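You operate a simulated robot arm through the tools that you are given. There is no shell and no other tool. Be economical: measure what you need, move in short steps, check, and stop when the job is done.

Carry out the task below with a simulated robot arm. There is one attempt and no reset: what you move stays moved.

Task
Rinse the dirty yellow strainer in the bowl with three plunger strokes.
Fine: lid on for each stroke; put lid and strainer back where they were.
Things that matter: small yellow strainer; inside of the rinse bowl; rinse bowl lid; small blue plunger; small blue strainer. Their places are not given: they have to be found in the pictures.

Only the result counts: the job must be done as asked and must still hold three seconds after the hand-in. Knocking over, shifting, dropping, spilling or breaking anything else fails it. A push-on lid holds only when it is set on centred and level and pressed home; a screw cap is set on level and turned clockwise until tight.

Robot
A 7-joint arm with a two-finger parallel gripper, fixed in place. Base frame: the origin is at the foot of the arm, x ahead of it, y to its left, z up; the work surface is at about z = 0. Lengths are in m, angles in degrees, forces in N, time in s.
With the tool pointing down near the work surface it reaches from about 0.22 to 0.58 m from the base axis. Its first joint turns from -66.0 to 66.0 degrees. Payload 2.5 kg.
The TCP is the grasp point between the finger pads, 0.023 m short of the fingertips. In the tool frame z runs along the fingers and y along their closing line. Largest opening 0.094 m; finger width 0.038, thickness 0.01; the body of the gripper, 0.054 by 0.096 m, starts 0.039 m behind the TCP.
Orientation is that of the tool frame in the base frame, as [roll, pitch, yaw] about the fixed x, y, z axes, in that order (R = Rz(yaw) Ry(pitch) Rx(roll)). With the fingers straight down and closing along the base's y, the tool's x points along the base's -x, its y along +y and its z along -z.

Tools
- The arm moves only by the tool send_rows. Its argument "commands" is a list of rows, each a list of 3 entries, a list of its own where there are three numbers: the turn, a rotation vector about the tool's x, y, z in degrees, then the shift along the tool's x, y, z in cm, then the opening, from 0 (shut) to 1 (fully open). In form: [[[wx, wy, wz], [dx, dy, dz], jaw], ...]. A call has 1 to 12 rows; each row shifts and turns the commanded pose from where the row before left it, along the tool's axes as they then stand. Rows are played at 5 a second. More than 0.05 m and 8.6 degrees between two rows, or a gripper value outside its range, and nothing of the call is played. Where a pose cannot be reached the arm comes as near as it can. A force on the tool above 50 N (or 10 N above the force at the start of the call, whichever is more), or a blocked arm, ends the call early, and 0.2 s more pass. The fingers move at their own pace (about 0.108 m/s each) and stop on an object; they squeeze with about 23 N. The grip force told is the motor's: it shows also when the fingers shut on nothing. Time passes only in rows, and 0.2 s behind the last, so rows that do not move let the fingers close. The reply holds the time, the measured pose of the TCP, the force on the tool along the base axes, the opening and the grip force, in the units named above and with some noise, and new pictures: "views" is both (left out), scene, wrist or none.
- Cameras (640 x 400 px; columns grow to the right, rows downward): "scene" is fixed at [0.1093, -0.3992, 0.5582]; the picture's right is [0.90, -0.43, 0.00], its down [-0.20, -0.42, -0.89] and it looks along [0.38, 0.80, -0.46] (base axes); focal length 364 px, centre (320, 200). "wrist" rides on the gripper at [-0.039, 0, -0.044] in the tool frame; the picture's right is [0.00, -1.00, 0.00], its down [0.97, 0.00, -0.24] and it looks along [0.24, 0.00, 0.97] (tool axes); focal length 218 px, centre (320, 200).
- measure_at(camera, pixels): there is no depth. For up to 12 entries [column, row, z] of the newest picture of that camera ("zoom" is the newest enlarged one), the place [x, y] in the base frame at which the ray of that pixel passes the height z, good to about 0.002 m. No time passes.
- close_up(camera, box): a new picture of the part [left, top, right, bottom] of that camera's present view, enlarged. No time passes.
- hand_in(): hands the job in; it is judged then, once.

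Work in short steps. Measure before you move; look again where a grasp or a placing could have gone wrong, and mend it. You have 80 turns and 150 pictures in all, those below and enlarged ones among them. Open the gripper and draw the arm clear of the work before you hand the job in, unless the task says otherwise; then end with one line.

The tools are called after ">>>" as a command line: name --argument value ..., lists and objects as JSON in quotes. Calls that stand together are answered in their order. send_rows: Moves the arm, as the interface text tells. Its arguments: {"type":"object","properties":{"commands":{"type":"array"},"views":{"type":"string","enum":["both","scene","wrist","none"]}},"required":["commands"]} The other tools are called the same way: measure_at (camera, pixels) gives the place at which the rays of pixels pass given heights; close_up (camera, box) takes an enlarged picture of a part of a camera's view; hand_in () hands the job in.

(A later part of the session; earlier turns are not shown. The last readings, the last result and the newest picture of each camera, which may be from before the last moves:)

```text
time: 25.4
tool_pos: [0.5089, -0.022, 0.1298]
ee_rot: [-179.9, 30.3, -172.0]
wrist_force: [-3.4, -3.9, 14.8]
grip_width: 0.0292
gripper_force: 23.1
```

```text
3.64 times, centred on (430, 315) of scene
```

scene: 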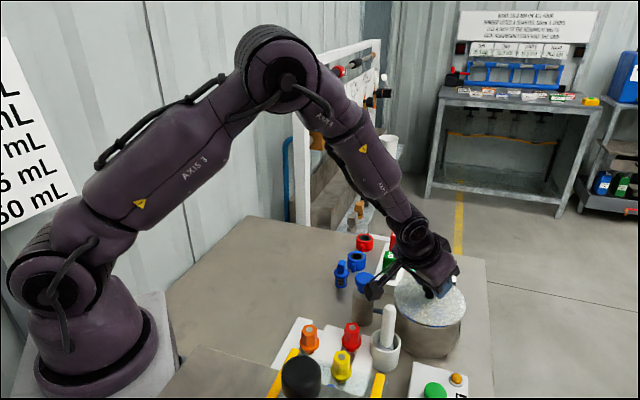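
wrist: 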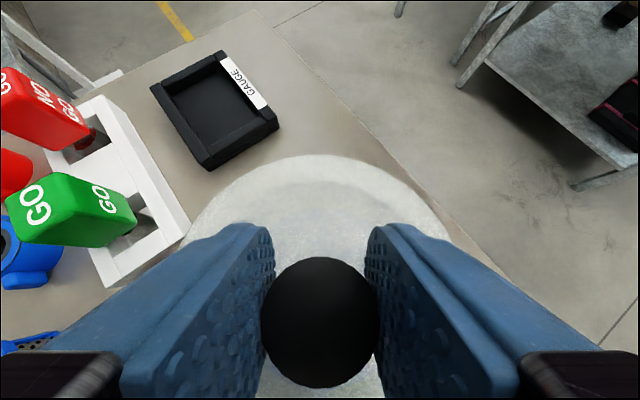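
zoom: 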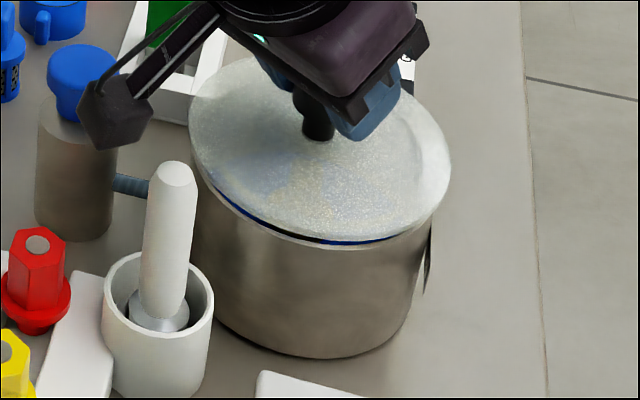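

Contact felt (14.8 N) at z 0.130, and scene shows a thin blue gap at the front, lid slightly right. I look closely to see the rim through the translucent lid.

>>> close_up --camera "wrist" --box '[170, 130, 470, 400]'

>>> close_up --camera "scene" --box '[390, 270, 470, 335]'

```text
1.48 times, centred on (320, 265) of wrist
```

zoom: 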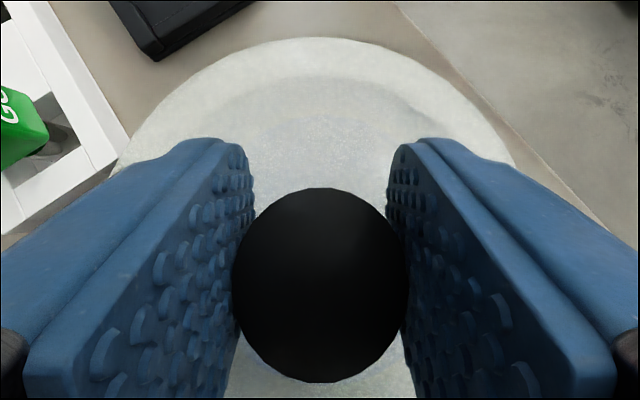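

```text
6.15 times, centred on (430, 302) of scene
```

zoom: 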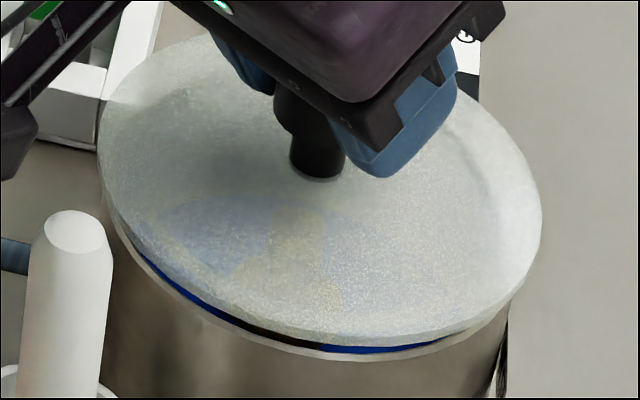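

>>> measure_at --camera "wrist" --pixels '[[320, 155.5, 0.094], [316, 180, 0.09], [250, 192, 0.09], [372, 186, 0.09], [222, 192, 0.094], [416, 192, 0.094]]'

>>> measure_at --camera "scene" --pixels '[[430.5, 326.5, 0.085], [430.5, 326.5, 0.09], [430.5, 324.8, 0.09], [430.5, 324.8, 0.095], [451, 324.2, 0.09], [407, 314.5, 0.09]]'

```text
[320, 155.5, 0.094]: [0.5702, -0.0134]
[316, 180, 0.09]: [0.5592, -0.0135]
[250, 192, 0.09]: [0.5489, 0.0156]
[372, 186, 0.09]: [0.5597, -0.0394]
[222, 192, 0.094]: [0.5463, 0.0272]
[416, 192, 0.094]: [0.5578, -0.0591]
```

```text
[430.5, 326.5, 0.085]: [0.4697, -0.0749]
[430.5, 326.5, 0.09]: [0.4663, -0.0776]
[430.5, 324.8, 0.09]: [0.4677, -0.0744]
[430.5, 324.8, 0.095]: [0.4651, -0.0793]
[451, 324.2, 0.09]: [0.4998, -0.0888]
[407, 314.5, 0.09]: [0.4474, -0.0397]
```

The lid sits about 4 mm too far out radially (far edge 0.570 vs rim 0.559). Raise 6 mm, shift 4 mm inward, and lower again.

>>> send_rows --commands '[[[0, 0, 0], [-0.3, 0, -0.52], 0], [[0, 0, 0], [0.36, -0.1, -0.21], 0], [[0, 0, 0], [0, 0, 0], 0], [[0, 0, 0], [0.2, 0, 0.35], 0], [[0, 0, 0], [0.05, 0, 0.09], 0], [[0, 0, 0], [0, 0, 0], 0]]' --views "wrist"

>>> close_up --camera "scene" --box '[390, 270, 470, 335]'

>>> close_up --camera "wrist" --box '[170, 130, 470, 260]'

```text
time: 26.8
tool_pos: [0.5047, -0.0239, 0.1314]
ee_rot: [179.9, 30.0, -172.0]
wrist_force: [0.1, 0.3, -0.6]
grip_width: 0.0289
gripper_force: 23.0
```

wrist: 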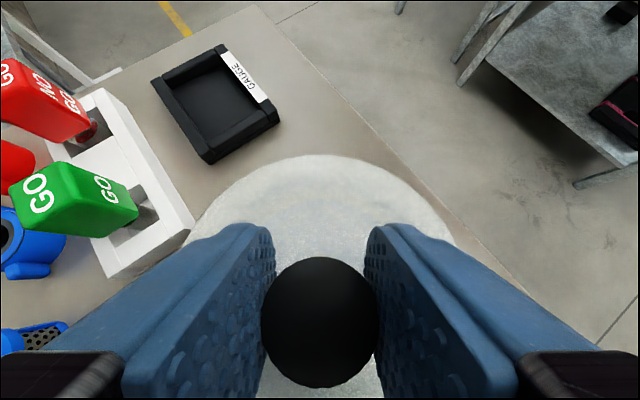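

```text
6.15 times, centred on (430, 302) of scene
```

zoom: 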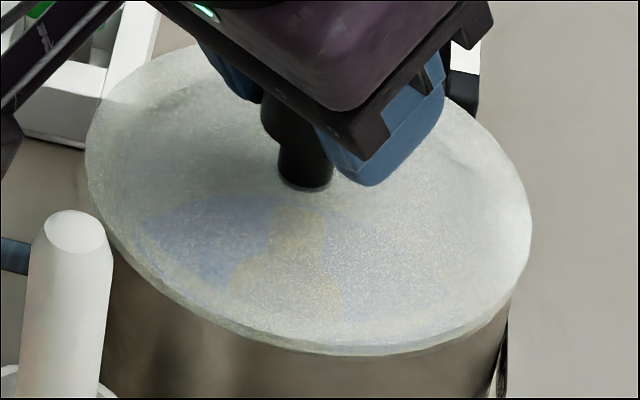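

```text
2.13 times, centred on (320, 195) of wrist
```

zoom: 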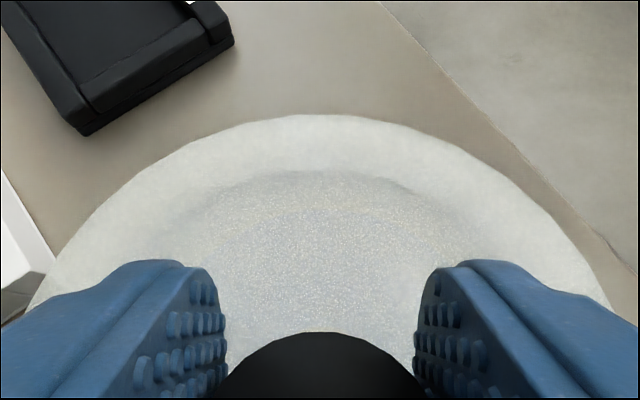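

Front gap gone, lid and rim extremes centred (308 vs 309 in zoom). Shift 1 mm toward -y and lower onto the rim with light pressing.

>>> send_rows --commands '[[[0, 0, 0], [0.03, -0.1, 0], 0], [[0, 0, 0], [0.05, 0, 0.09], 0], [[0, 0, 0], [0.05, 0, 0.09], 0], [[0, 0, 0], [0.05, 0, 0.09], 0], [[0, 0, 0], [0, 0, 0], 0]]' --views "wrist"

>>> close_up --camera "scene" --box '[390, 270, 470, 335]'

```text
time: 28.0
tool_pos: [0.5043, -0.0248, 0.1252]
ee_rot: [-180.0, 30.0, -172.0]
wrist_force: [-0.1, 0.0, -0.8]
grip_width: 0.0287
gripper_force: 23.1
```

wrist: 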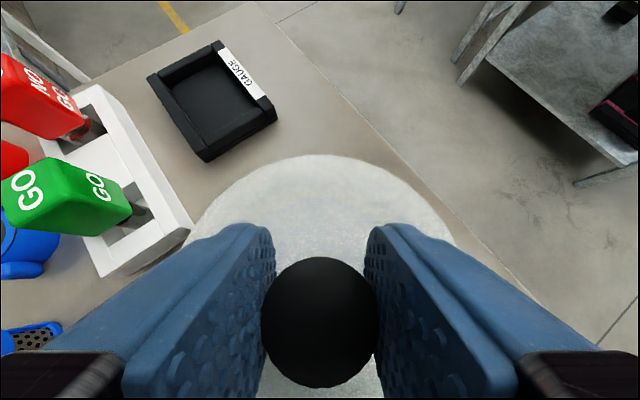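

```text
6.15 times, centred on (430, 302) of scene
```

zoom: 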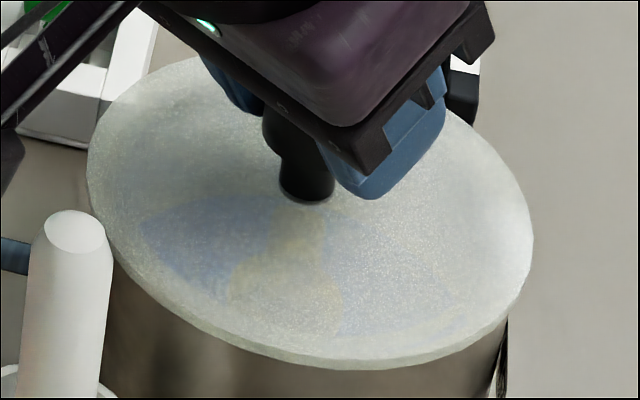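

Now at z 0.125 with no force — earlier contact was an inner lip on the rim, which now slips inside. Continue down gently.

>>> send_rows --commands '[[[0, 0, 0], [0.05, 0, 0.09], 0], [[0, 0, 0], [0.05, 0, 0.09], 0], [[0, 0, 0], [0.05, 0, 0.09], 0], [[0, 0, 0], [0, 0, 0], 0]]' --views "none"

```text
time: 29.0
tool_pos: [0.5051, -0.0254, 0.1236]
ee_rot: [-180.0, 30.1, -172.1]
wrist_force: [-0.9, 1.2, 8.1]
grip_width: 0.0288
gripper_force: 23.1
```

>>> send_rows --commands '[[[0, 0, 0], [0.05, 0, 0.09], 0], [[0, 0, 0], [0.05, 0, 0.09], 0], [[0, 0, 0], [0, 0, 0], 0]]' --views "wrist"

>>> close_up --camera "scene" --box '[390, 270, 470, 335]'

```text
time: 29.8
tool_pos: [0.506, -0.0239, 0.1217]
ee_rot: [-179.9, 30.2, -172.0]
wrist_force: [-2.9, 2.4, 18.9]
grip_width: 0.0289
gripper_force: 23.1
```

wrist: 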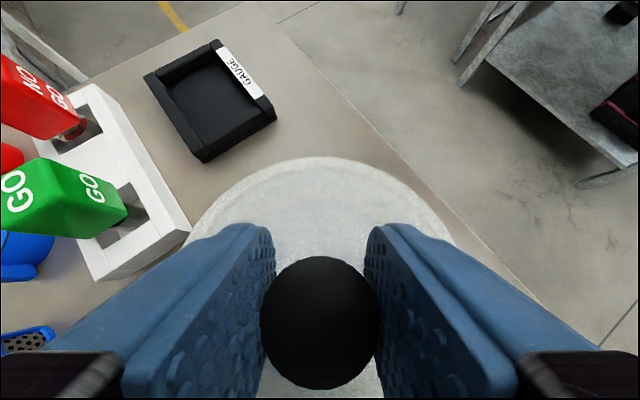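

```text
6.15 times, centred on (430, 302) of scene
```

zoom: 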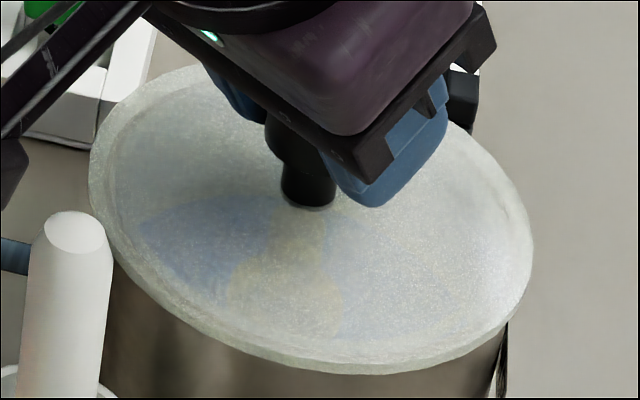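

Lid appears seated. Relax and release, then rise straight up and inspect.

>>> send_rows --commands '[[[0, 0, 0], [-0.1, 0, -0.17], 0], [[0, 0, 0], [0, 0, 0], 0.55], [[0, 0, 0], [0, 0, 0], 0.55], [[0, 0, 0], [-0.5, 0, -0.87], 0.55], [[0, 0, 0], [-2, 0, -3.46], 0.55], [[0, 0, 0], [-2, 0, -3.46], 0.55], [[0, 0, 0], [-1.5, 0, -2.6], 0.55], [[0, 0, 0], [0, 0, 0], 0.55]]' --views "both"

>>> close_up --camera "scene" --box '[370, 250, 480, 370]'

>>> close_up --camera "wrist" --box '[220, 180, 420, 390]'

```text
time: 31.6
tool_pos: [0.501, -0.0264, 0.243]
ee_rot: [-180.0, 30.1, -172.0]
wrist_force: [-0.9, 0.0, -1.0]
grip_width: 0.0516
gripper_force: 0.1
```

scene: 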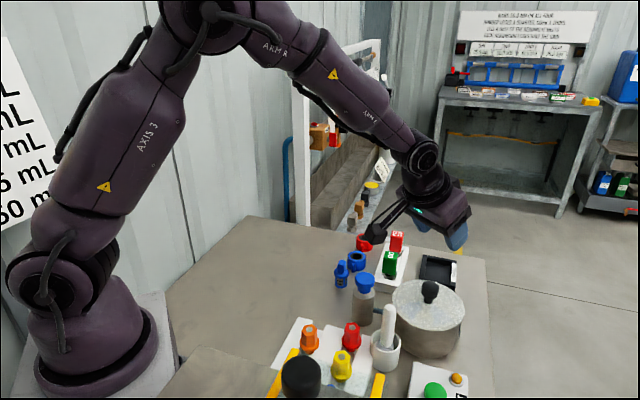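
wrist: 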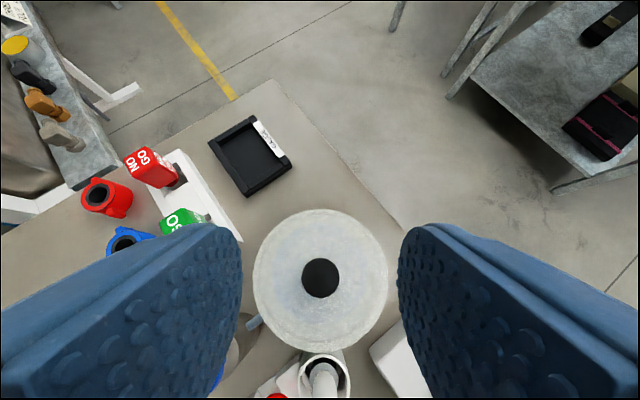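

```text
3.33 times, centred on (425, 310) of scene
```

zoom: 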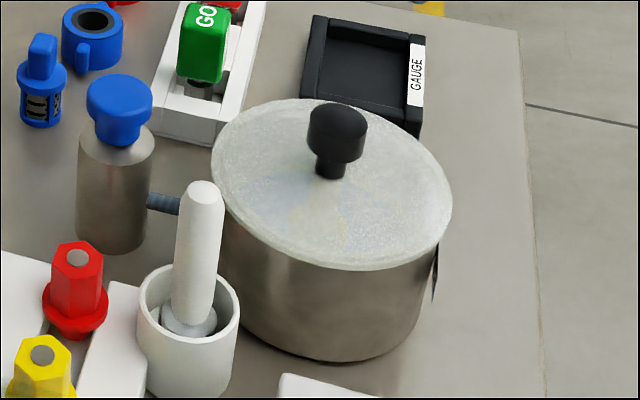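

```text
1.90 times, centred on (320, 285) of wrist
```

zoom: 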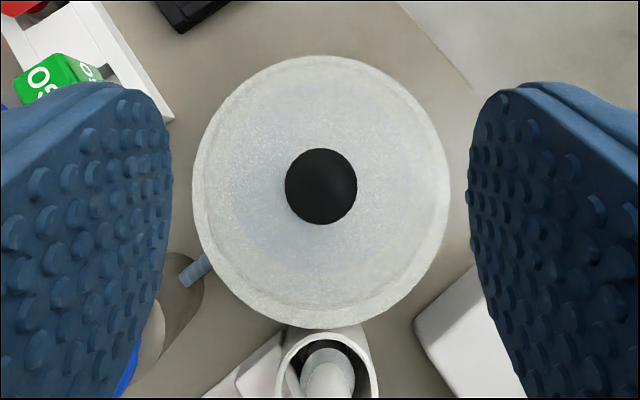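

Lid sits level and centred. I straighten the tool, close the jaw and press the lid home from its knob top.

>>> send_rows --commands '[[[0, 7.5, 0], [0, 0, 0], 0], [[0, 7.5, 0], [0, 0, 0], 0], [[0, 7.5, 0], [0, 0, 0], 0], [[0, 7.5, 0], [0, 0, 0], 0], [[0, 0, 0], [-0.2, 0.05, 4], 0], [[0, 0, 0], [0, 0, 3], 0], [[0, 0, 0], [0, 0, 1.5], 0], [[0, 0, 0], [0, 0, 0], 0], [[0, 0, 0], [0, 0, 0], 0]]' --views "both"

```text
time: 33.6
tool_pos: [0.5073, -0.0237, 0.1577]
ee_rot: [-180.0, 0.0, -172.1]
wrist_force: [0.4, -0.3, 0.2]
grip_width: 0.0
gripper_force: 23.3
```

scene: 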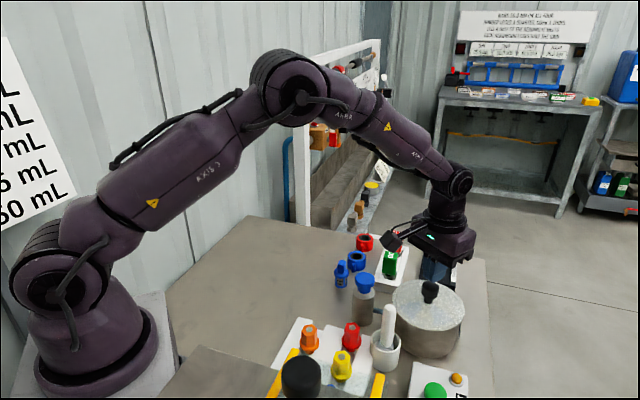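
wrist: 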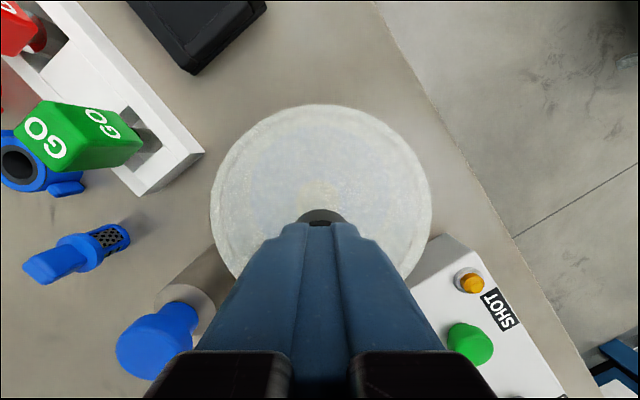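

Fingertips are over the knob. Pressing down in small steps.

>>> send_rows --commands '[[[0, 0, 0], [0, 0, 0.7], 0], [[0, 0, 0], [0, 0, 0.3], 0], [[0, 0, 0], [0, 0, 0.3], 0], [[0, 0, 0], [0, 0, 0.3], 0], [[0, 0, 0], [0, 0, 0], 0]]' --views "none"

```text
time: 34.8
tool_pos: [0.5091, -0.0234, 0.1458]
ee_rot: [-179.9, 0.6, -171.9]
wrist_force: [-8.5, -0.5, 45.9]
grip_width: 0.0
gripper_force: 22.9
```

Lid pressed with 46 N. Rise and move over the plunger.

>>> send_rows --commands '[[[0, 0, 0], [0, 0, -3], 0], [[0, 0, 0], [0, 0, -3], 0], [[0, 0, 0], [2.43, 3.19, 0], 0], [[0, 0, 0], [2.43, 3.19, 0], 0], [[0, 0, 0], [2.43, 3.19, 0], 0], [[0, 0, 0], [0, 0, 2], 0], [[0, 0, 0], [0, 0, 0], 0], [[0, 0, 0], [0, 0, 0], 0]]' --views "both"

>>> close_up --camera "scene" --box '[340, 240, 470, 370]'

```text
time: 36.6
tool_pos: [0.4198, 0.0615, 0.1832]
ee_rot: [180.0, 0.1, -172.0]
wrist_force: [-0.2, 0.3, -0.2]
grip_width: 0.0
gripper_force: 22.6
```

scene: 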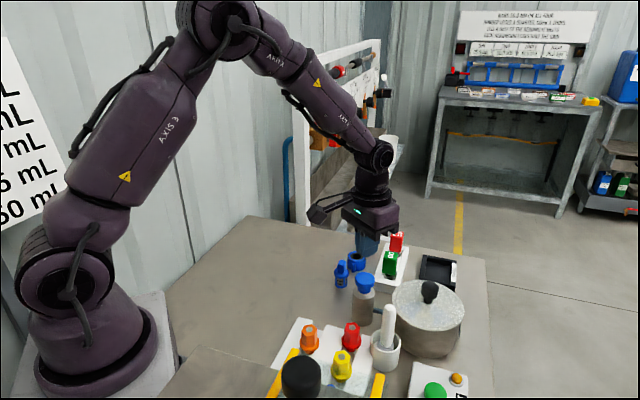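
wrist: 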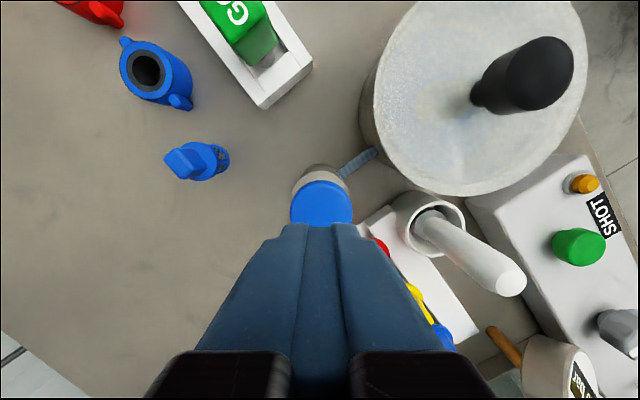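

```text
3.08 times, centred on (405, 305) of scene
```

zoom: 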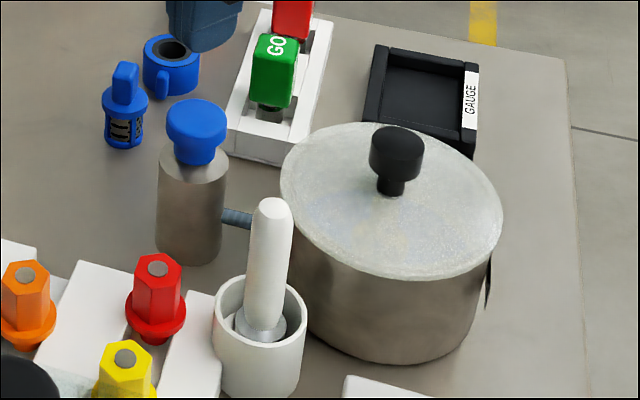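

Knob is centred below the fingertips. Lower and begin the first stroke carefully.

>>> send_rows --commands '[[[0, 0, 0], [0, 0, 2.5], 0], [[0, 0, 0], [0, 0, 1.9], 0], [[0, 0, 0], [0, 0, 0.4], 0], [[0, 0, 0], [0, 0, 0.4], 0], [[0, 0, 0], [0, 0, 0.4], 0], [[0, 0, 0], [0, 0, 0], 0]]' --views "scene"

>>> close_up --camera "scene" --box '[330, 240, 410, 330]'

```text
time: 38.0
tool_pos: [0.4197, 0.0606, 0.1262]
ee_rot: [180.0, 0.0, -172.0]
wrist_force: [0.0, -0.3, 1.1]
grip_width: 0.0
gripper_force: 23.2
```

scene: 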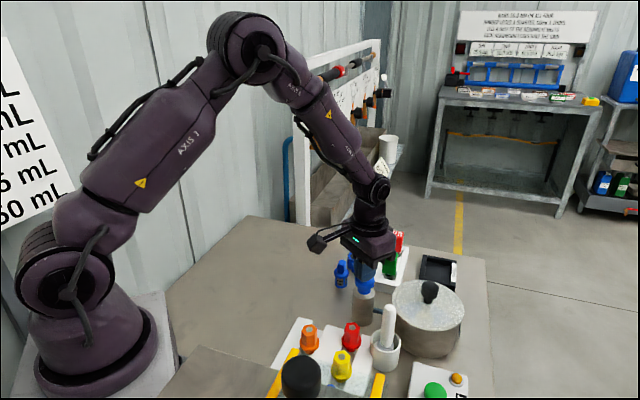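

```text
4.44 times, centred on (370, 285) of scene
```

zoom: 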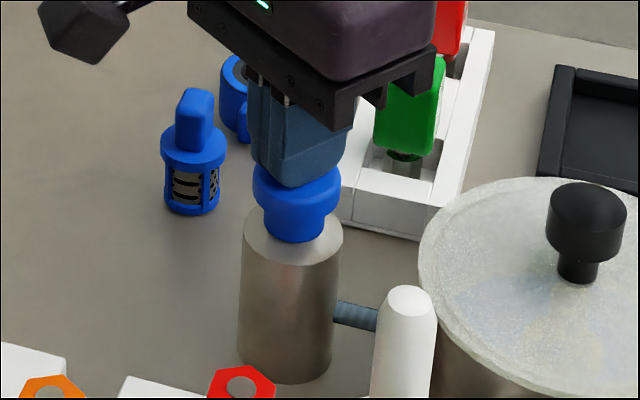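

Fingertips touch the knob. Press further in 3 mm steps.

>>> send_rows --commands '[[[0, 0, 0], [0, 0, 0.3], 0], [[0, 0, 0], [0, 0, 0.3], 0], [[0, 0, 0], [0, 0, 0.3], 0], [[0, 0, 0], [0, 0, 0.3], 0], [[0, 0, 0], [0, 0, 0], 0]]' --views "none"

>>> close_up --camera "scene" --box '[330, 240, 410, 330]'

```text
time: 39.2
tool_pos: [0.421, 0.0616, 0.1141]
ee_rot: [-180.0, 0.1, -172.0]
wrist_force: [-1.8, 0.0, 4.2]
grip_width: 0.0001
gripper_force: 23.0
```

```text
4.44 times, centred on (370, 285) of scene
```

zoom: 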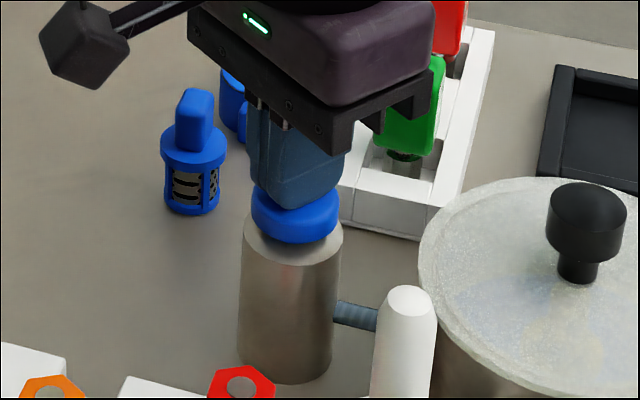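

The plunger travels (4 N spring). A bit more to the end stop.

>>> send_rows --commands '[[[0, 0, 0], [0, 0, 0.2], 0], [[0, 0, 0], [0, 0, 0.2], 0], [[0, 0, 0], [0, 0, 0.2], 0], [[0, 0, 0], [0, 0, 0], 0]]' --views "none"

```text
time: 40.2
tool_pos: [0.4209, 0.0604, 0.1075]
ee_rot: [-180.0, -0.1, -172.0]
wrist_force: [-15.7, -2.2, 38.2]
grip_width: 0.0
gripper_force: 23.3
```

End stop reached (38 N). Lift clear fully so the plunger returns, and look.

>>> send_rows --commands '[[[0, 0, 0], [0, 0, -1], 0], [[0, 0, 0], [0, 0, -1], 0], [[0, 0, 0], [0, 0, -1.5], 0], [[0, 0, 0], [0, 0, 0], 0], [[0, 0, 0], [0, 0, 0], 0]]' --views "wrist"

>>> close_up --camera "scene" --box '[330, 240, 470, 360]'

```text
time: 41.4
tool_pos: [0.4186, 0.0605, 0.143]
ee_rot: [-179.9, 0.0, -172.0]
wrist_force: [0.8, 0.5, -0.4]
grip_width: 0.0
gripper_force: 22.8
```

wrist: 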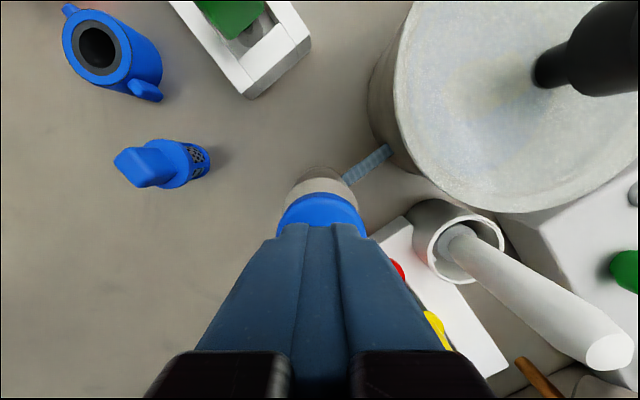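

```text
3.33 times, centred on (400, 300) of scene
```

zoom: 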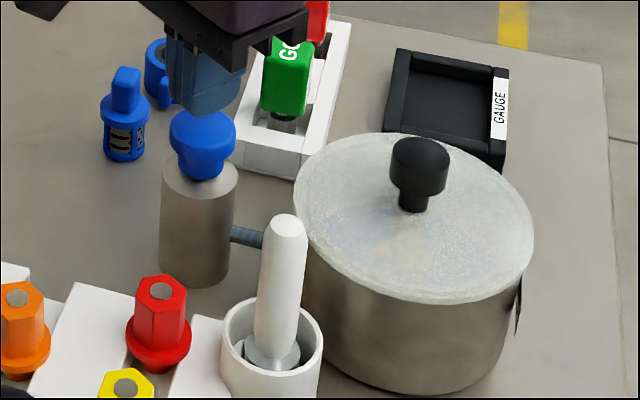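

The knob sprang back: stroke 1 complete. Stroke 2 with the same travel.

>>> send_rows --commands '[[[0, 0, 0], [-0.15, 0, 1.5], 0], [[0, 0, 0], [0, 0, 0.5], 0], [[0, 0, 0], [0, 0, 0.5], 0], [[0, 0, 0], [0, 0, 0.5], 0], [[0, 0, 0], [0, 0, 0.3], 0], [[0, 0, 0], [0, 0, 0.2], 0], [[0, 0, 0], [0, 0, 0], 0]]' --views "none"

```text
time: 43.0
tool_pos: [0.4238, 0.06, 0.1091]
ee_rot: [180.0, 0.1, -172.1]
wrist_force: [-12.5, -1.8, 34.9]
grip_width: 0.0
gripper_force: 22.9
```

End stop again (35 N). Release, then stroke 3.

>>> send_rows --commands '[[[0, 0, 0], [0, 0, -1], 0], [[0, 0, 0], [0, 0, -1], 0], [[0, 0, 0], [0, 0, -1.5], 0], [[0, 0, 0], [0, 0, 0], 0], [[0, 0, 0], [0, 0, 0], 0]]' --views "none"

>>> close_up --camera "scene" --box '[330, 240, 470, 360]'

>>> send_rows --commands '[[[0, 0, 0], [0, 0, 1.5], 0], [[0, 0, 0], [0, 0, 0.5], 0], [[0, 0, 0], [0, 0, 0.5], 0], [[0, 0, 0], [0, 0, 0.5], 0], [[0, 0, 0], [0, 0, 0.3], 0], [[0, 0, 0], [0, 0, 0.2], 0], [[0, 0, 0], [0, 0, 0], 0]]' --views "none"

```text
time: 44.2
tool_pos: [0.4224, 0.0614, 0.1436]
ee_rot: [180.0, -0.1, -172.0]
wrist_force: [-0.1, -0.4, -0.2]
grip_width: 0.0
gripper_force: 22.7
```

```text
3.33 times, centred on (400, 300) of scene
```

zoom: 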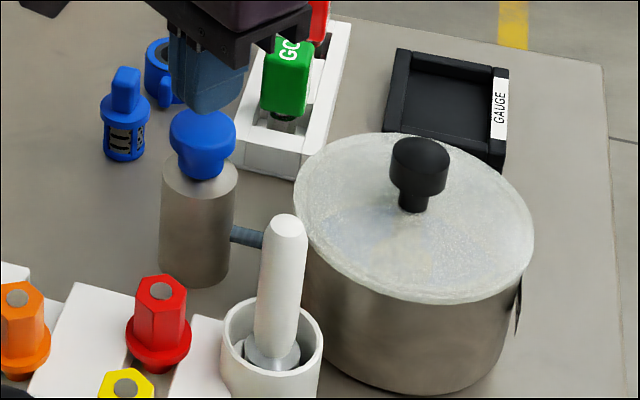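

```text
time: 45.8
tool_pos: [0.4229, 0.0617, 0.1094]
ee_rot: [180.0, 0.1, -172.0]
wrist_force: [-12.3, -1.8, 29.7]
grip_width: 0.0
gripper_force: 22.8
```

Third stroke hit the stop (30 N). Rise, return above the lid with the jaw open, tilted 30° as before.

>>> send_rows --commands '[[[0, 0, 0], [0, 0, -3.5], 0], [[0, 0, 0], [0, 0, -3.5], 0], [[0, 0, 0], [0, 0, -3.5], 0.3], [[0, 0, 0], [0, 0, -3.5], 0.55], [[0, 0, 0], [-2.38, -3.19, 0], 0.55], [[0, 0, 0], [-2.38, -3.19, 0], 0.55], [[0, 0, 0], [-2.38, -3.19, 0], 0.55], [[0, -7.5, 0], [0, 0, 0], 0.55], [[0, -7.5, 0], [0, 0, 0], 0.55], [[0, -7.5, 0], [0, 0, 0], 0.55], [[0, -7.5, 0], [0, 0, 0], 0.55], [[0, 0, 0], [0, 0, 0], 0.55]]' --views "both"

>>> close_up --camera "wrist" --box '[220, 180, 420, 390]'

```text
time: 48.4
tool_pos: [0.5058, -0.0239, 0.2485]
ee_rot: [-179.9, 30.1, -171.9]
wrist_force: [-0.6, -0.5, 0.9]
grip_width: 0.0517
gripper_force: 0.1
```

scene: 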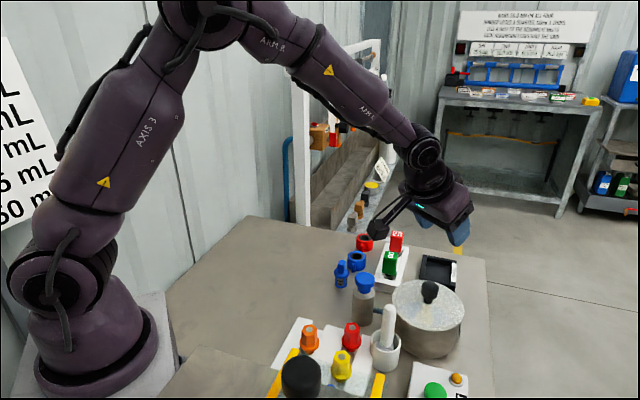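
wrist: 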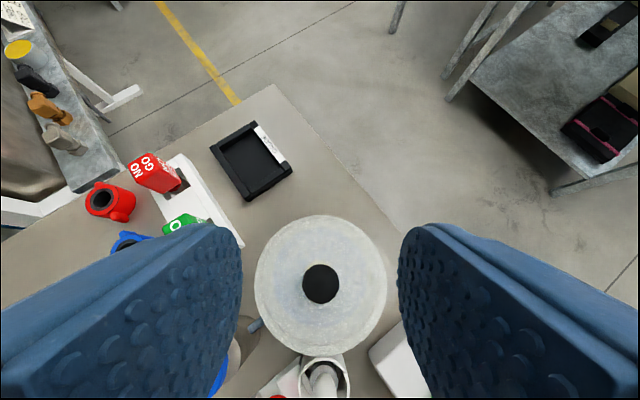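

```text
1.90 times, centred on (320, 285) of wrist
```

zoom: 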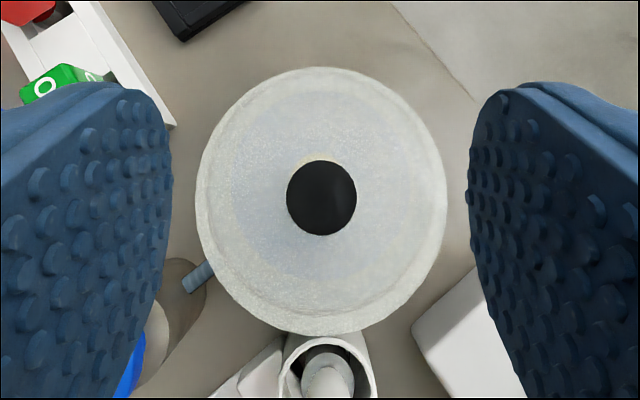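

Knob centred again. Descend to the same grip height (TCP z≈0.122).

>>> send_rows --commands '[[[0, 0, 0], [1.55, 0, 2.69], 0.55], [[0, 0, 0], [1.55, 0, 2.69], 0.55], [[0, 0, 0], [1.55, 0, 2.69], 0.55], [[0, 0, 0], [1.45, 0, 2.52], 0.55], [[0, 0, 0], [0, 0, 0], 0.55], [[0, 0, 0], [0, 0, 0], 0.55]]' --views "wrist"

>>> close_up --camera "scene" --box '[390, 250, 480, 340]'

```text
time: 49.8
tool_pos: [0.5076, -0.024, 0.128]
ee_rot: [-180.0, 30.0, -172.0]
wrist_force: [-0.4, -0.9, -0.6]
grip_width: 0.0517
gripper_force: 0.1
```

wrist: 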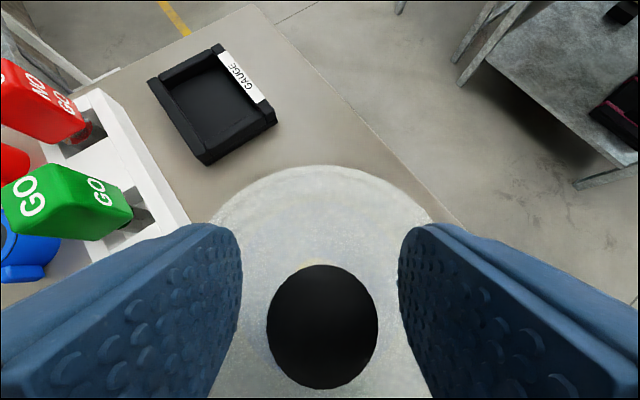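

```text
4.44 times, centred on (435, 295) of scene
```

zoom: 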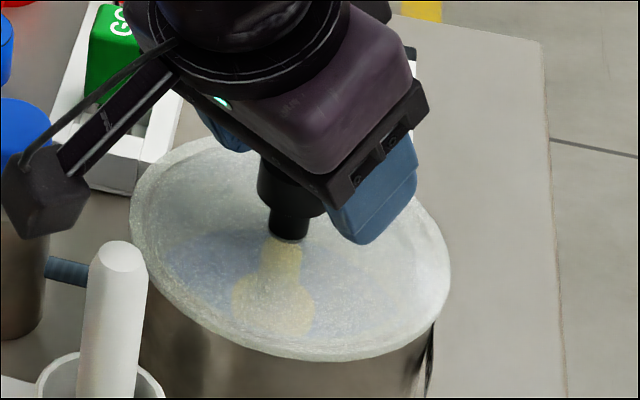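

6 mm more to match the earlier grip, then close and check lift-off.

>>> send_rows --commands '[[[0, 0, 0], [0.28, 0, 0.48], 0.55], [[0, 0, 0], [0, 0, 0], 0.55], [[0, 0, 0], [0, 0, 0], 0], [[0, 0, 0], [0, 0, 0], 0], [[0, 0, 0], [0, 0, 0], 0]]' --views "wrist"

```text
time: 51.0
tool_pos: [0.5057, -0.0247, 0.1205]
ee_rot: [-180.0, 30.0, -172.0]
wrist_force: [1.4, -0.1, -1.1]
grip_width: 0.029
gripper_force: 23.0
```

wrist: 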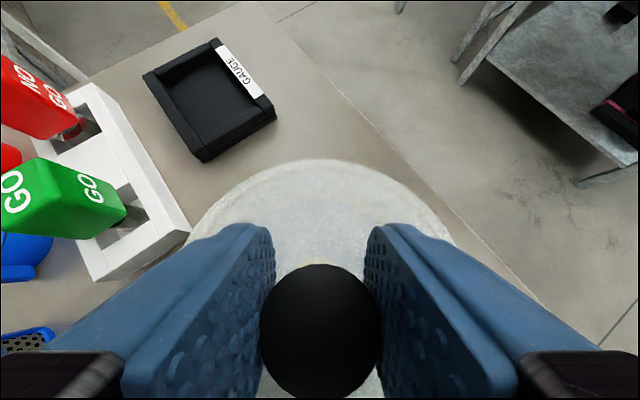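

Gripped at 29 mm, about 2 mm nearer the base in the jaw than before. Lift the lid up 2 cm and check.

>>> send_rows --commands '[[[0, 0, 0], [-0.25, 0, -0.43], 0], [[0, 0, 0], [-0.25, 0, -0.43], 0], [[0, 0, 0], [-0.5, 0, -0.87], 0], [[0, 0, 0], [-1.5, 0, -2.6], 0], [[0, 0, 0], [-1.5, 0, -2.6], 0], [[0, 0, 0], [0, 0, 0], 0]]' --views "wrist"

>>> close_up --camera "scene" --box '[360, 210, 500, 350]'

```text
time: 52.4
tool_pos: [0.5072, -0.0243, 0.2001]
ee_rot: [180.0, 30.1, -172.1]
wrist_force: [-0.1, 0.3, -1.2]
grip_width: 0.029
gripper_force: 23.4
```

wrist: 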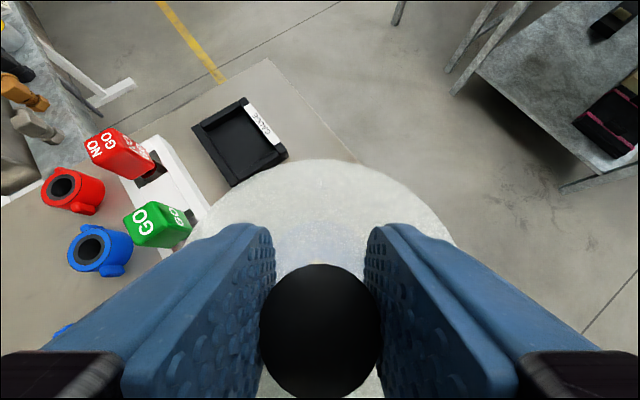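

```text
2.86 times, centred on (430, 280) of scene
```

zoom: 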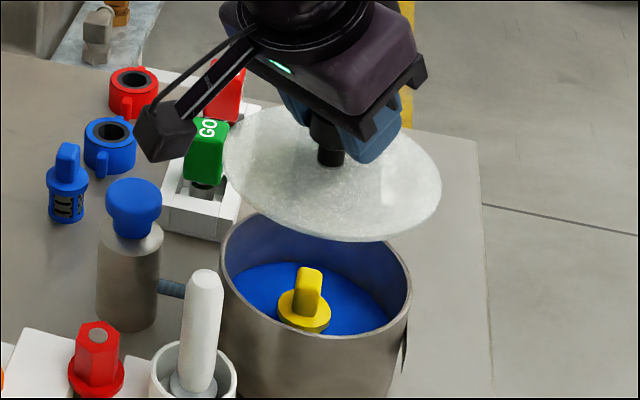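

The strainer is now clean yellow. Carry the lid back over its tray.

>>> send_rows --commands '[[[0, 0, 0], [-2.81, 2.04, 1.626], 0], [[0, 0, 0], [-2.81, 2.04, 1.626], 0], [[0, 0, 0], [-2.81, 2.04, 1.626], 0], [[0, 0, 0], [-2.81, 2.04, 1.626], 0], [[0, 0, 0], [-2.81, 2.04, 1.626], 0], [[0, 0, 0], [1.73, 0, 3.0], 0], [[0, 0, 0], [1.73, 0, 3.0], 0], [[0, 0, 0], [1.2, 0, 2.08], 0], [[0, 0, 0], [0, 0, 0], 0], [[0, 0, 0], [0, 0, 0], 0]]' --views "both"

>>> close_up --camera "scene" --box '[400, 235, 480, 300]'

```text
time: 54.6
tool_pos: [0.6545, 0.0965, 0.1076]
ee_rot: [-180.0, 30.0, -172.0]
wrist_force: [0.3, 0.1, -0.6]
grip_width: 0.0289
gripper_force: 22.8
```

scene: 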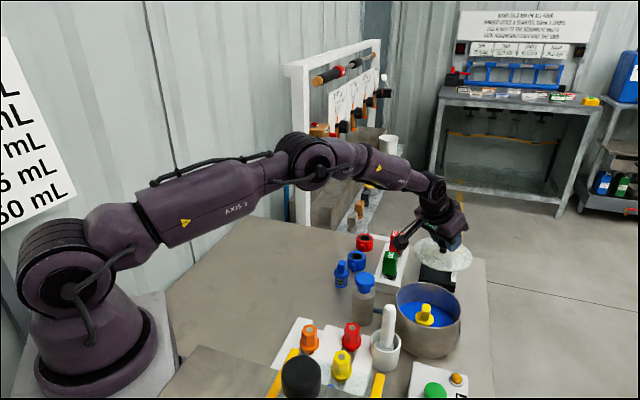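
wrist: 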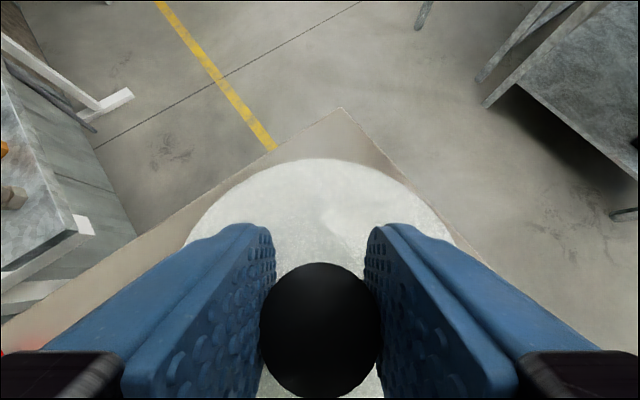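

```text
6.15 times, centred on (440, 268) of scene
```

zoom: 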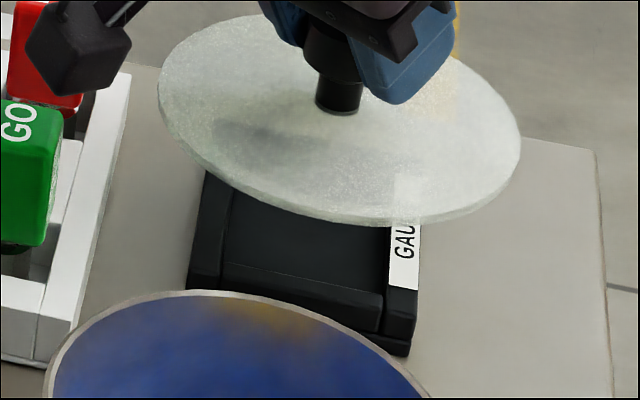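

About 3 cm above the tray. Lower to ~6 mm above the rest height and compare with the original lid picture (extremes cols 141–495 in this zoom).

>>> send_rows --commands '[[[0, 0, 0], [0.7, 0.15, 1.2], 0], [[0, 0, 0], [0.55, 0, 0.95], 0], [[0, 0, 0], [0, 0, 0], 0], [[0, 0, 0], [0, 0, 0], 0]]' --views "wrist"

>>> close_up --camera "scene" --box '[400, 235, 480, 300]'

```text
time: 55.6
tool_pos: [0.654, 0.0996, 0.0837]
ee_rot: [180.0, 29.9, -172.1]
wrist_force: [0.2, 0.9, -1.3]
grip_width: 0.0288
gripper_force: 23.2
```

wrist: 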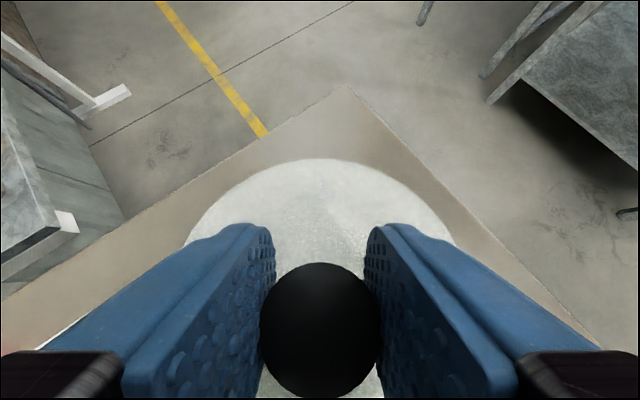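

```text
6.15 times, centred on (440, 268) of scene
```

zoom: 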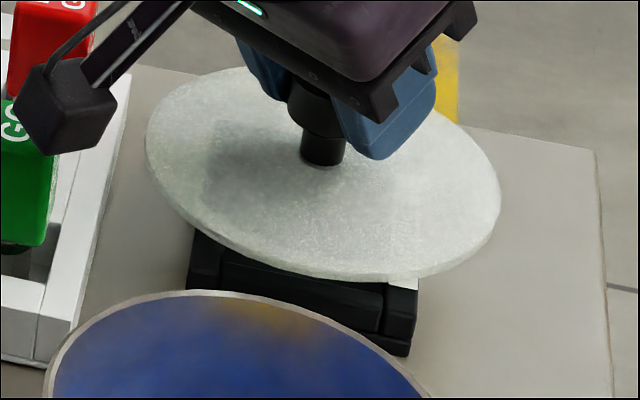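

Matches the original after accounting for height. Lower the last ~9 mm gently to contact.

>>> send_rows --commands '[[[0, 0, 0], [0.25, 0, 0.43], 0], [[0, 0, 0], [0.1, 0, 0.17], 0], [[0, 0, 0], [0.1, 0, 0.17], 0], [[0, 0, 0], [0, 0, 0], 0]]' --views "none"

```text
time: 56.6
tool_pos: [0.6525, 0.1006, 0.0725]
ee_rot: [-180.0, 30.1, -172.1]
wrist_force: [1.2, 0.3, -0.5]
grip_width: 0.0288
gripper_force: 23.3
```

>>> send_rows --commands '[[[0, 0, 0], [0.05, 0, 0.087], 0], [[0, 0, 0], [0.05, 0, 0.087], 0], [[0, 0, 0], [0, 0, 0], 0]]' --views "none"

>>> close_up --camera "scene" --box '[400, 235, 480, 300]'

```text
time: 57.4
tool_pos: [0.6531, 0.1005, 0.0716]
ee_rot: [180.0, 30.1, -171.9]
wrist_force: [-2.2, 0.6, 6.1]
grip_width: 0.0289
gripper_force: 22.8
```

```text
6.15 times, centred on (440, 268) of scene
```

zoom: 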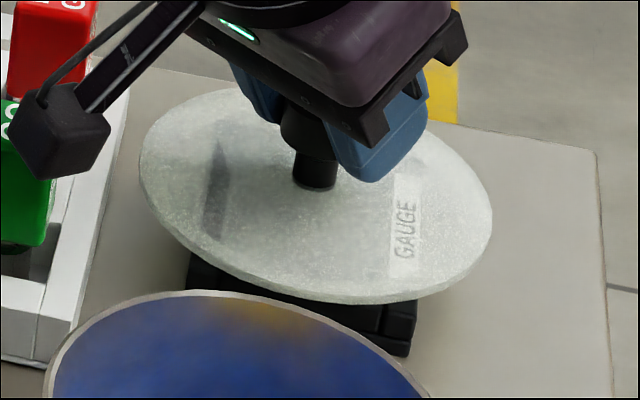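

Contact at rest, position within ~1 mm of the original. Release and rise.

>>> send_rows --commands '[[[0, 0, 0], [-0.03, 0, -0.05], 0], [[0, 0, 0], [0, 0, 0], 0.55], [[0, 0, 0], [0, 0, 0], 0.55], [[0, 0, 0], [-0.5, 0, -0.87], 0.55], [[0, 0, 0], [-2, 0, -3.46], 0.55], [[0, 0, 0], [-2, 0, -3.46], 0.55], [[0, 0, 0], [-2, 0, -3.46], 0.55], [[0, 0, 0], [-2, 0, -3.46], 0.55], [[0, 0, 0], [0, 0, 0], 0.55]]' --views "scene"

>>> close_up --camera "scene" --box '[400, 235, 480, 300]'

```text
time: 59.4
tool_pos: [0.6554, 0.1002, 0.2412]
ee_rot: [-179.9, 30.1, -172.1]
wrist_force: [0.1, 0.0, -0.2]
grip_width: 0.0517
gripper_force: 0.1
```

scene: 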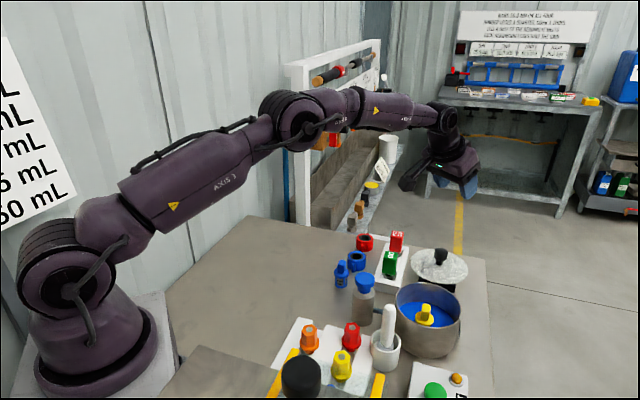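

```text
6.15 times, centred on (440, 268) of scene
```

zoom: 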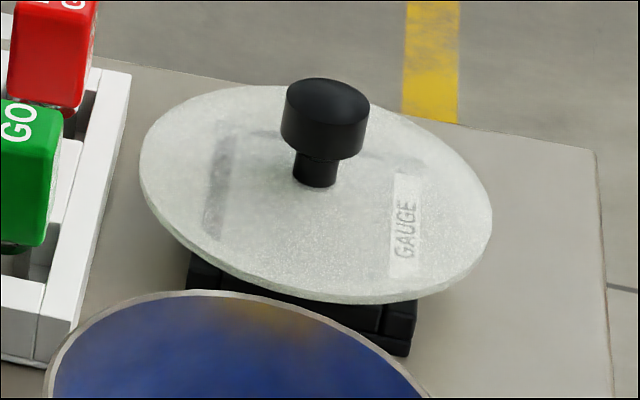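

Lid is back within ~1 mm. Return above the bowl and straighten up.

>>> send_rows --commands '[[[0, 0, 0], [2.8, -2.01, -1.616], 0.45], [[0, 0, 0], [2.8, -2.01, -1.616], 0.45], [[0, 0, 0], [2.8, -2.01, -1.616], 0.45], [[0, 0, 0], [2.8, -2.01, -1.616], 0.45], [[0, 0, 0], [2.8, -2.01, -1.616], 0.45], [[0, 7.5, 0], [0, 0, 0], 0.45], [[0, 7.5, 0], [0, 0, 0], 0.45], [[0, 7.5, 0], [0, 0, 0], 0.45], [[0, 7.5, 0], [0, 0, 0], 0.45]]' --views "none"

>>> send_rows --commands '[[[0, 0, -7.4], [0, 0, 0], 0.45], [[0, 0, -7.4], [0, 0, 0], 0.45], [[0, 0, -7.4], [0, 0, 0], 0.45], [[0, 0, -7.4], [0, 0, 0], 0.45], [[0, 0, -7.4], [0, 0, 0], 0.45], [[0, 0, 0], [0, 0, 4], 0.45], [[0, 0, 0], [0, 0, 2.5], 0.45], [[0, 0, 0], [0, 0, 0], 0.45], [[0, 0, 0], [0, 0, 0], 0.45]]' --views "both"

>>> close_up --camera "wrist" --box '[220, 110, 420, 250]'

```text
time: 61.4
tool_pos: [0.5052, -0.021, 0.24]
ee_rot: [180.0, -0.1, -172.0]
wrist_force: [-0.6, 0.7, -0.2]
grip_width: 0.0422
gripper_force: 0.1
```

```text
time: 63.4
tool_pos: [0.5069, -0.0206, 0.177]
ee_rot: [-180.0, -0.1, -135.0]
wrist_force: [0.6, 1.0, 0.3]
grip_width: 0.0422
gripper_force: 0.1
```

scene: 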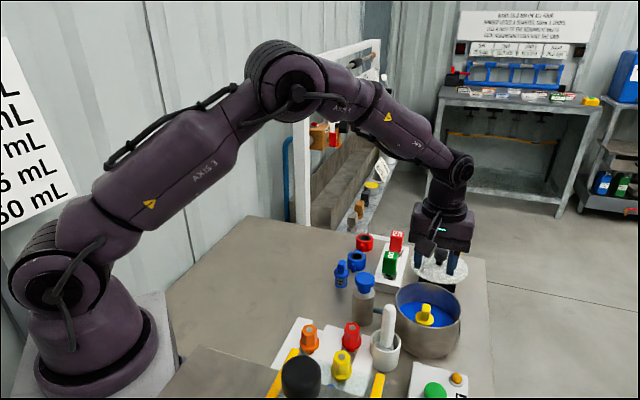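
wrist: 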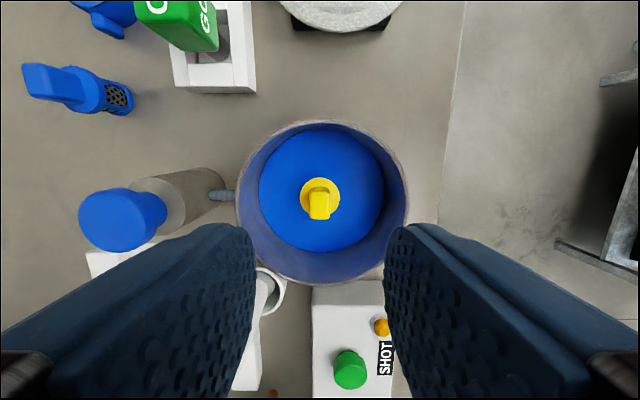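

```text
2.86 times, centred on (320, 180) of wrist
```

zoom: 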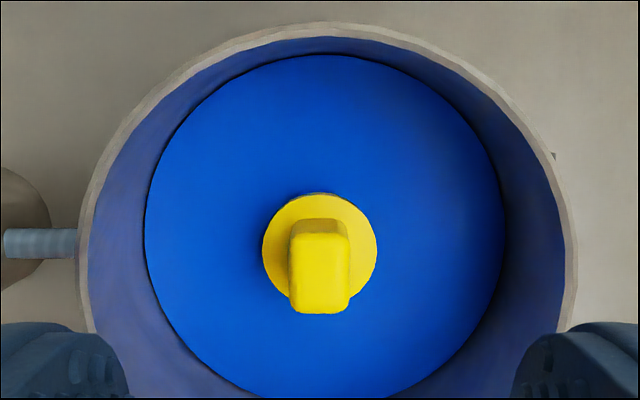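

Strainer upright and handle aligned. Check its centre relative to the jaw.

>>> measure_at --camera "wrist" --pixels '[[319.7, 208, 0.07], [319.7, 198, 0.045], [319.7, 190, 0.04]]'

```text
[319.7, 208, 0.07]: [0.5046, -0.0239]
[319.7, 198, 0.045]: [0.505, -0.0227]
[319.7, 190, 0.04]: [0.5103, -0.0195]
```

Centred. Lower to grip height (TCP z≈0.078) and close.

>>> send_rows --commands '[[[0, 0, 0], [0, 0, 4], 0.4], [[0, 0, 0], [0, 0, 3.5], 0.4], [[0, 0, 0], [0, 0, 1.5], 0.4], [[0, 0, 0], [0, 0, 0.8], 0.4], [[0, 0, 0], [0, 0, 0], 0.4], [[0, 0, 0], [0, 0, 0], 0.4]]' --views "wrist"

```text
time: 64.8
tool_pos: [0.5065, -0.0217, 0.0787]
ee_rot: [180.0, 0.0, -135.0]
wrist_force: [-0.3, 0.1, -0.3]
grip_width: 0.0377
gripper_force: 0.0
```

wrist: 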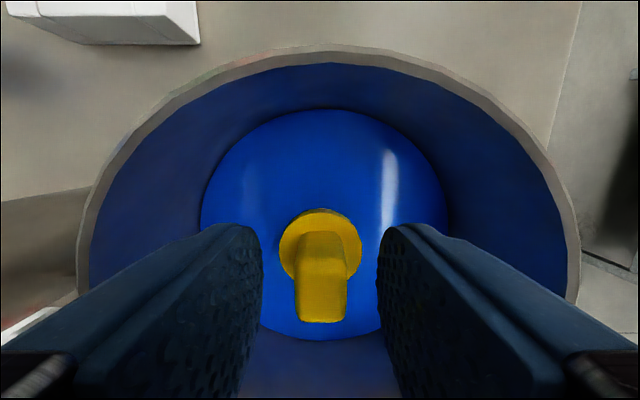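

Handle between the pads. Close, lift high and carry back.

>>> send_rows --commands '[[[0, 0, 0], [0, 0, 0.1], 0], [[0, 0, 0], [0, 0, 0], 0], [[0, 0, 0], [0, 0, 0], 0], [[0, 0, 0], [0, 0, -2], 0], [[0, 0, 0], [0, 0, -4], 0], [[0, 0, 0], [0, 0, -4], 0], [[0, 0, 0], [0, 0, -4], 0], [[0, 0, 0], [0, 0, -3.5], 0], [[0, 0, 0], [0, 0, 0], 0]]' --views "both"

```text
time: 66.8
tool_pos: [0.5056, -0.0214, 0.2522]
ee_rot: [-179.9, -0.1, -135.0]
wrist_force: [0.3, 0.2, -0.8]
grip_width: 0.0147
gripper_force: 22.5
```

scene: 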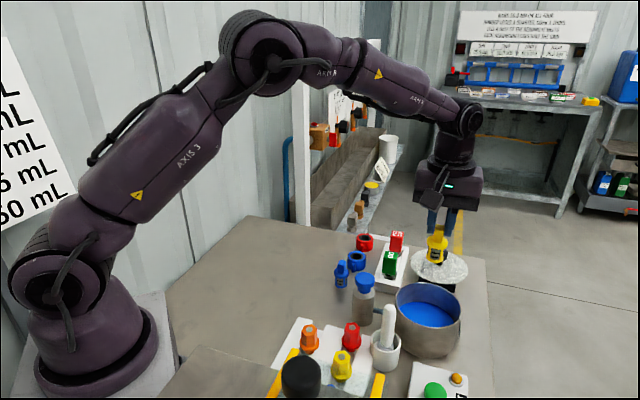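
wrist: 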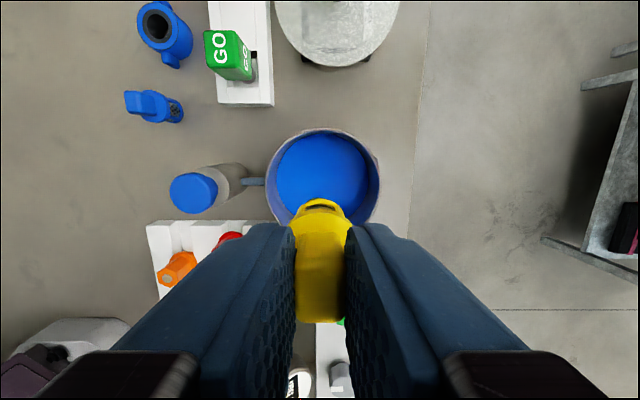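

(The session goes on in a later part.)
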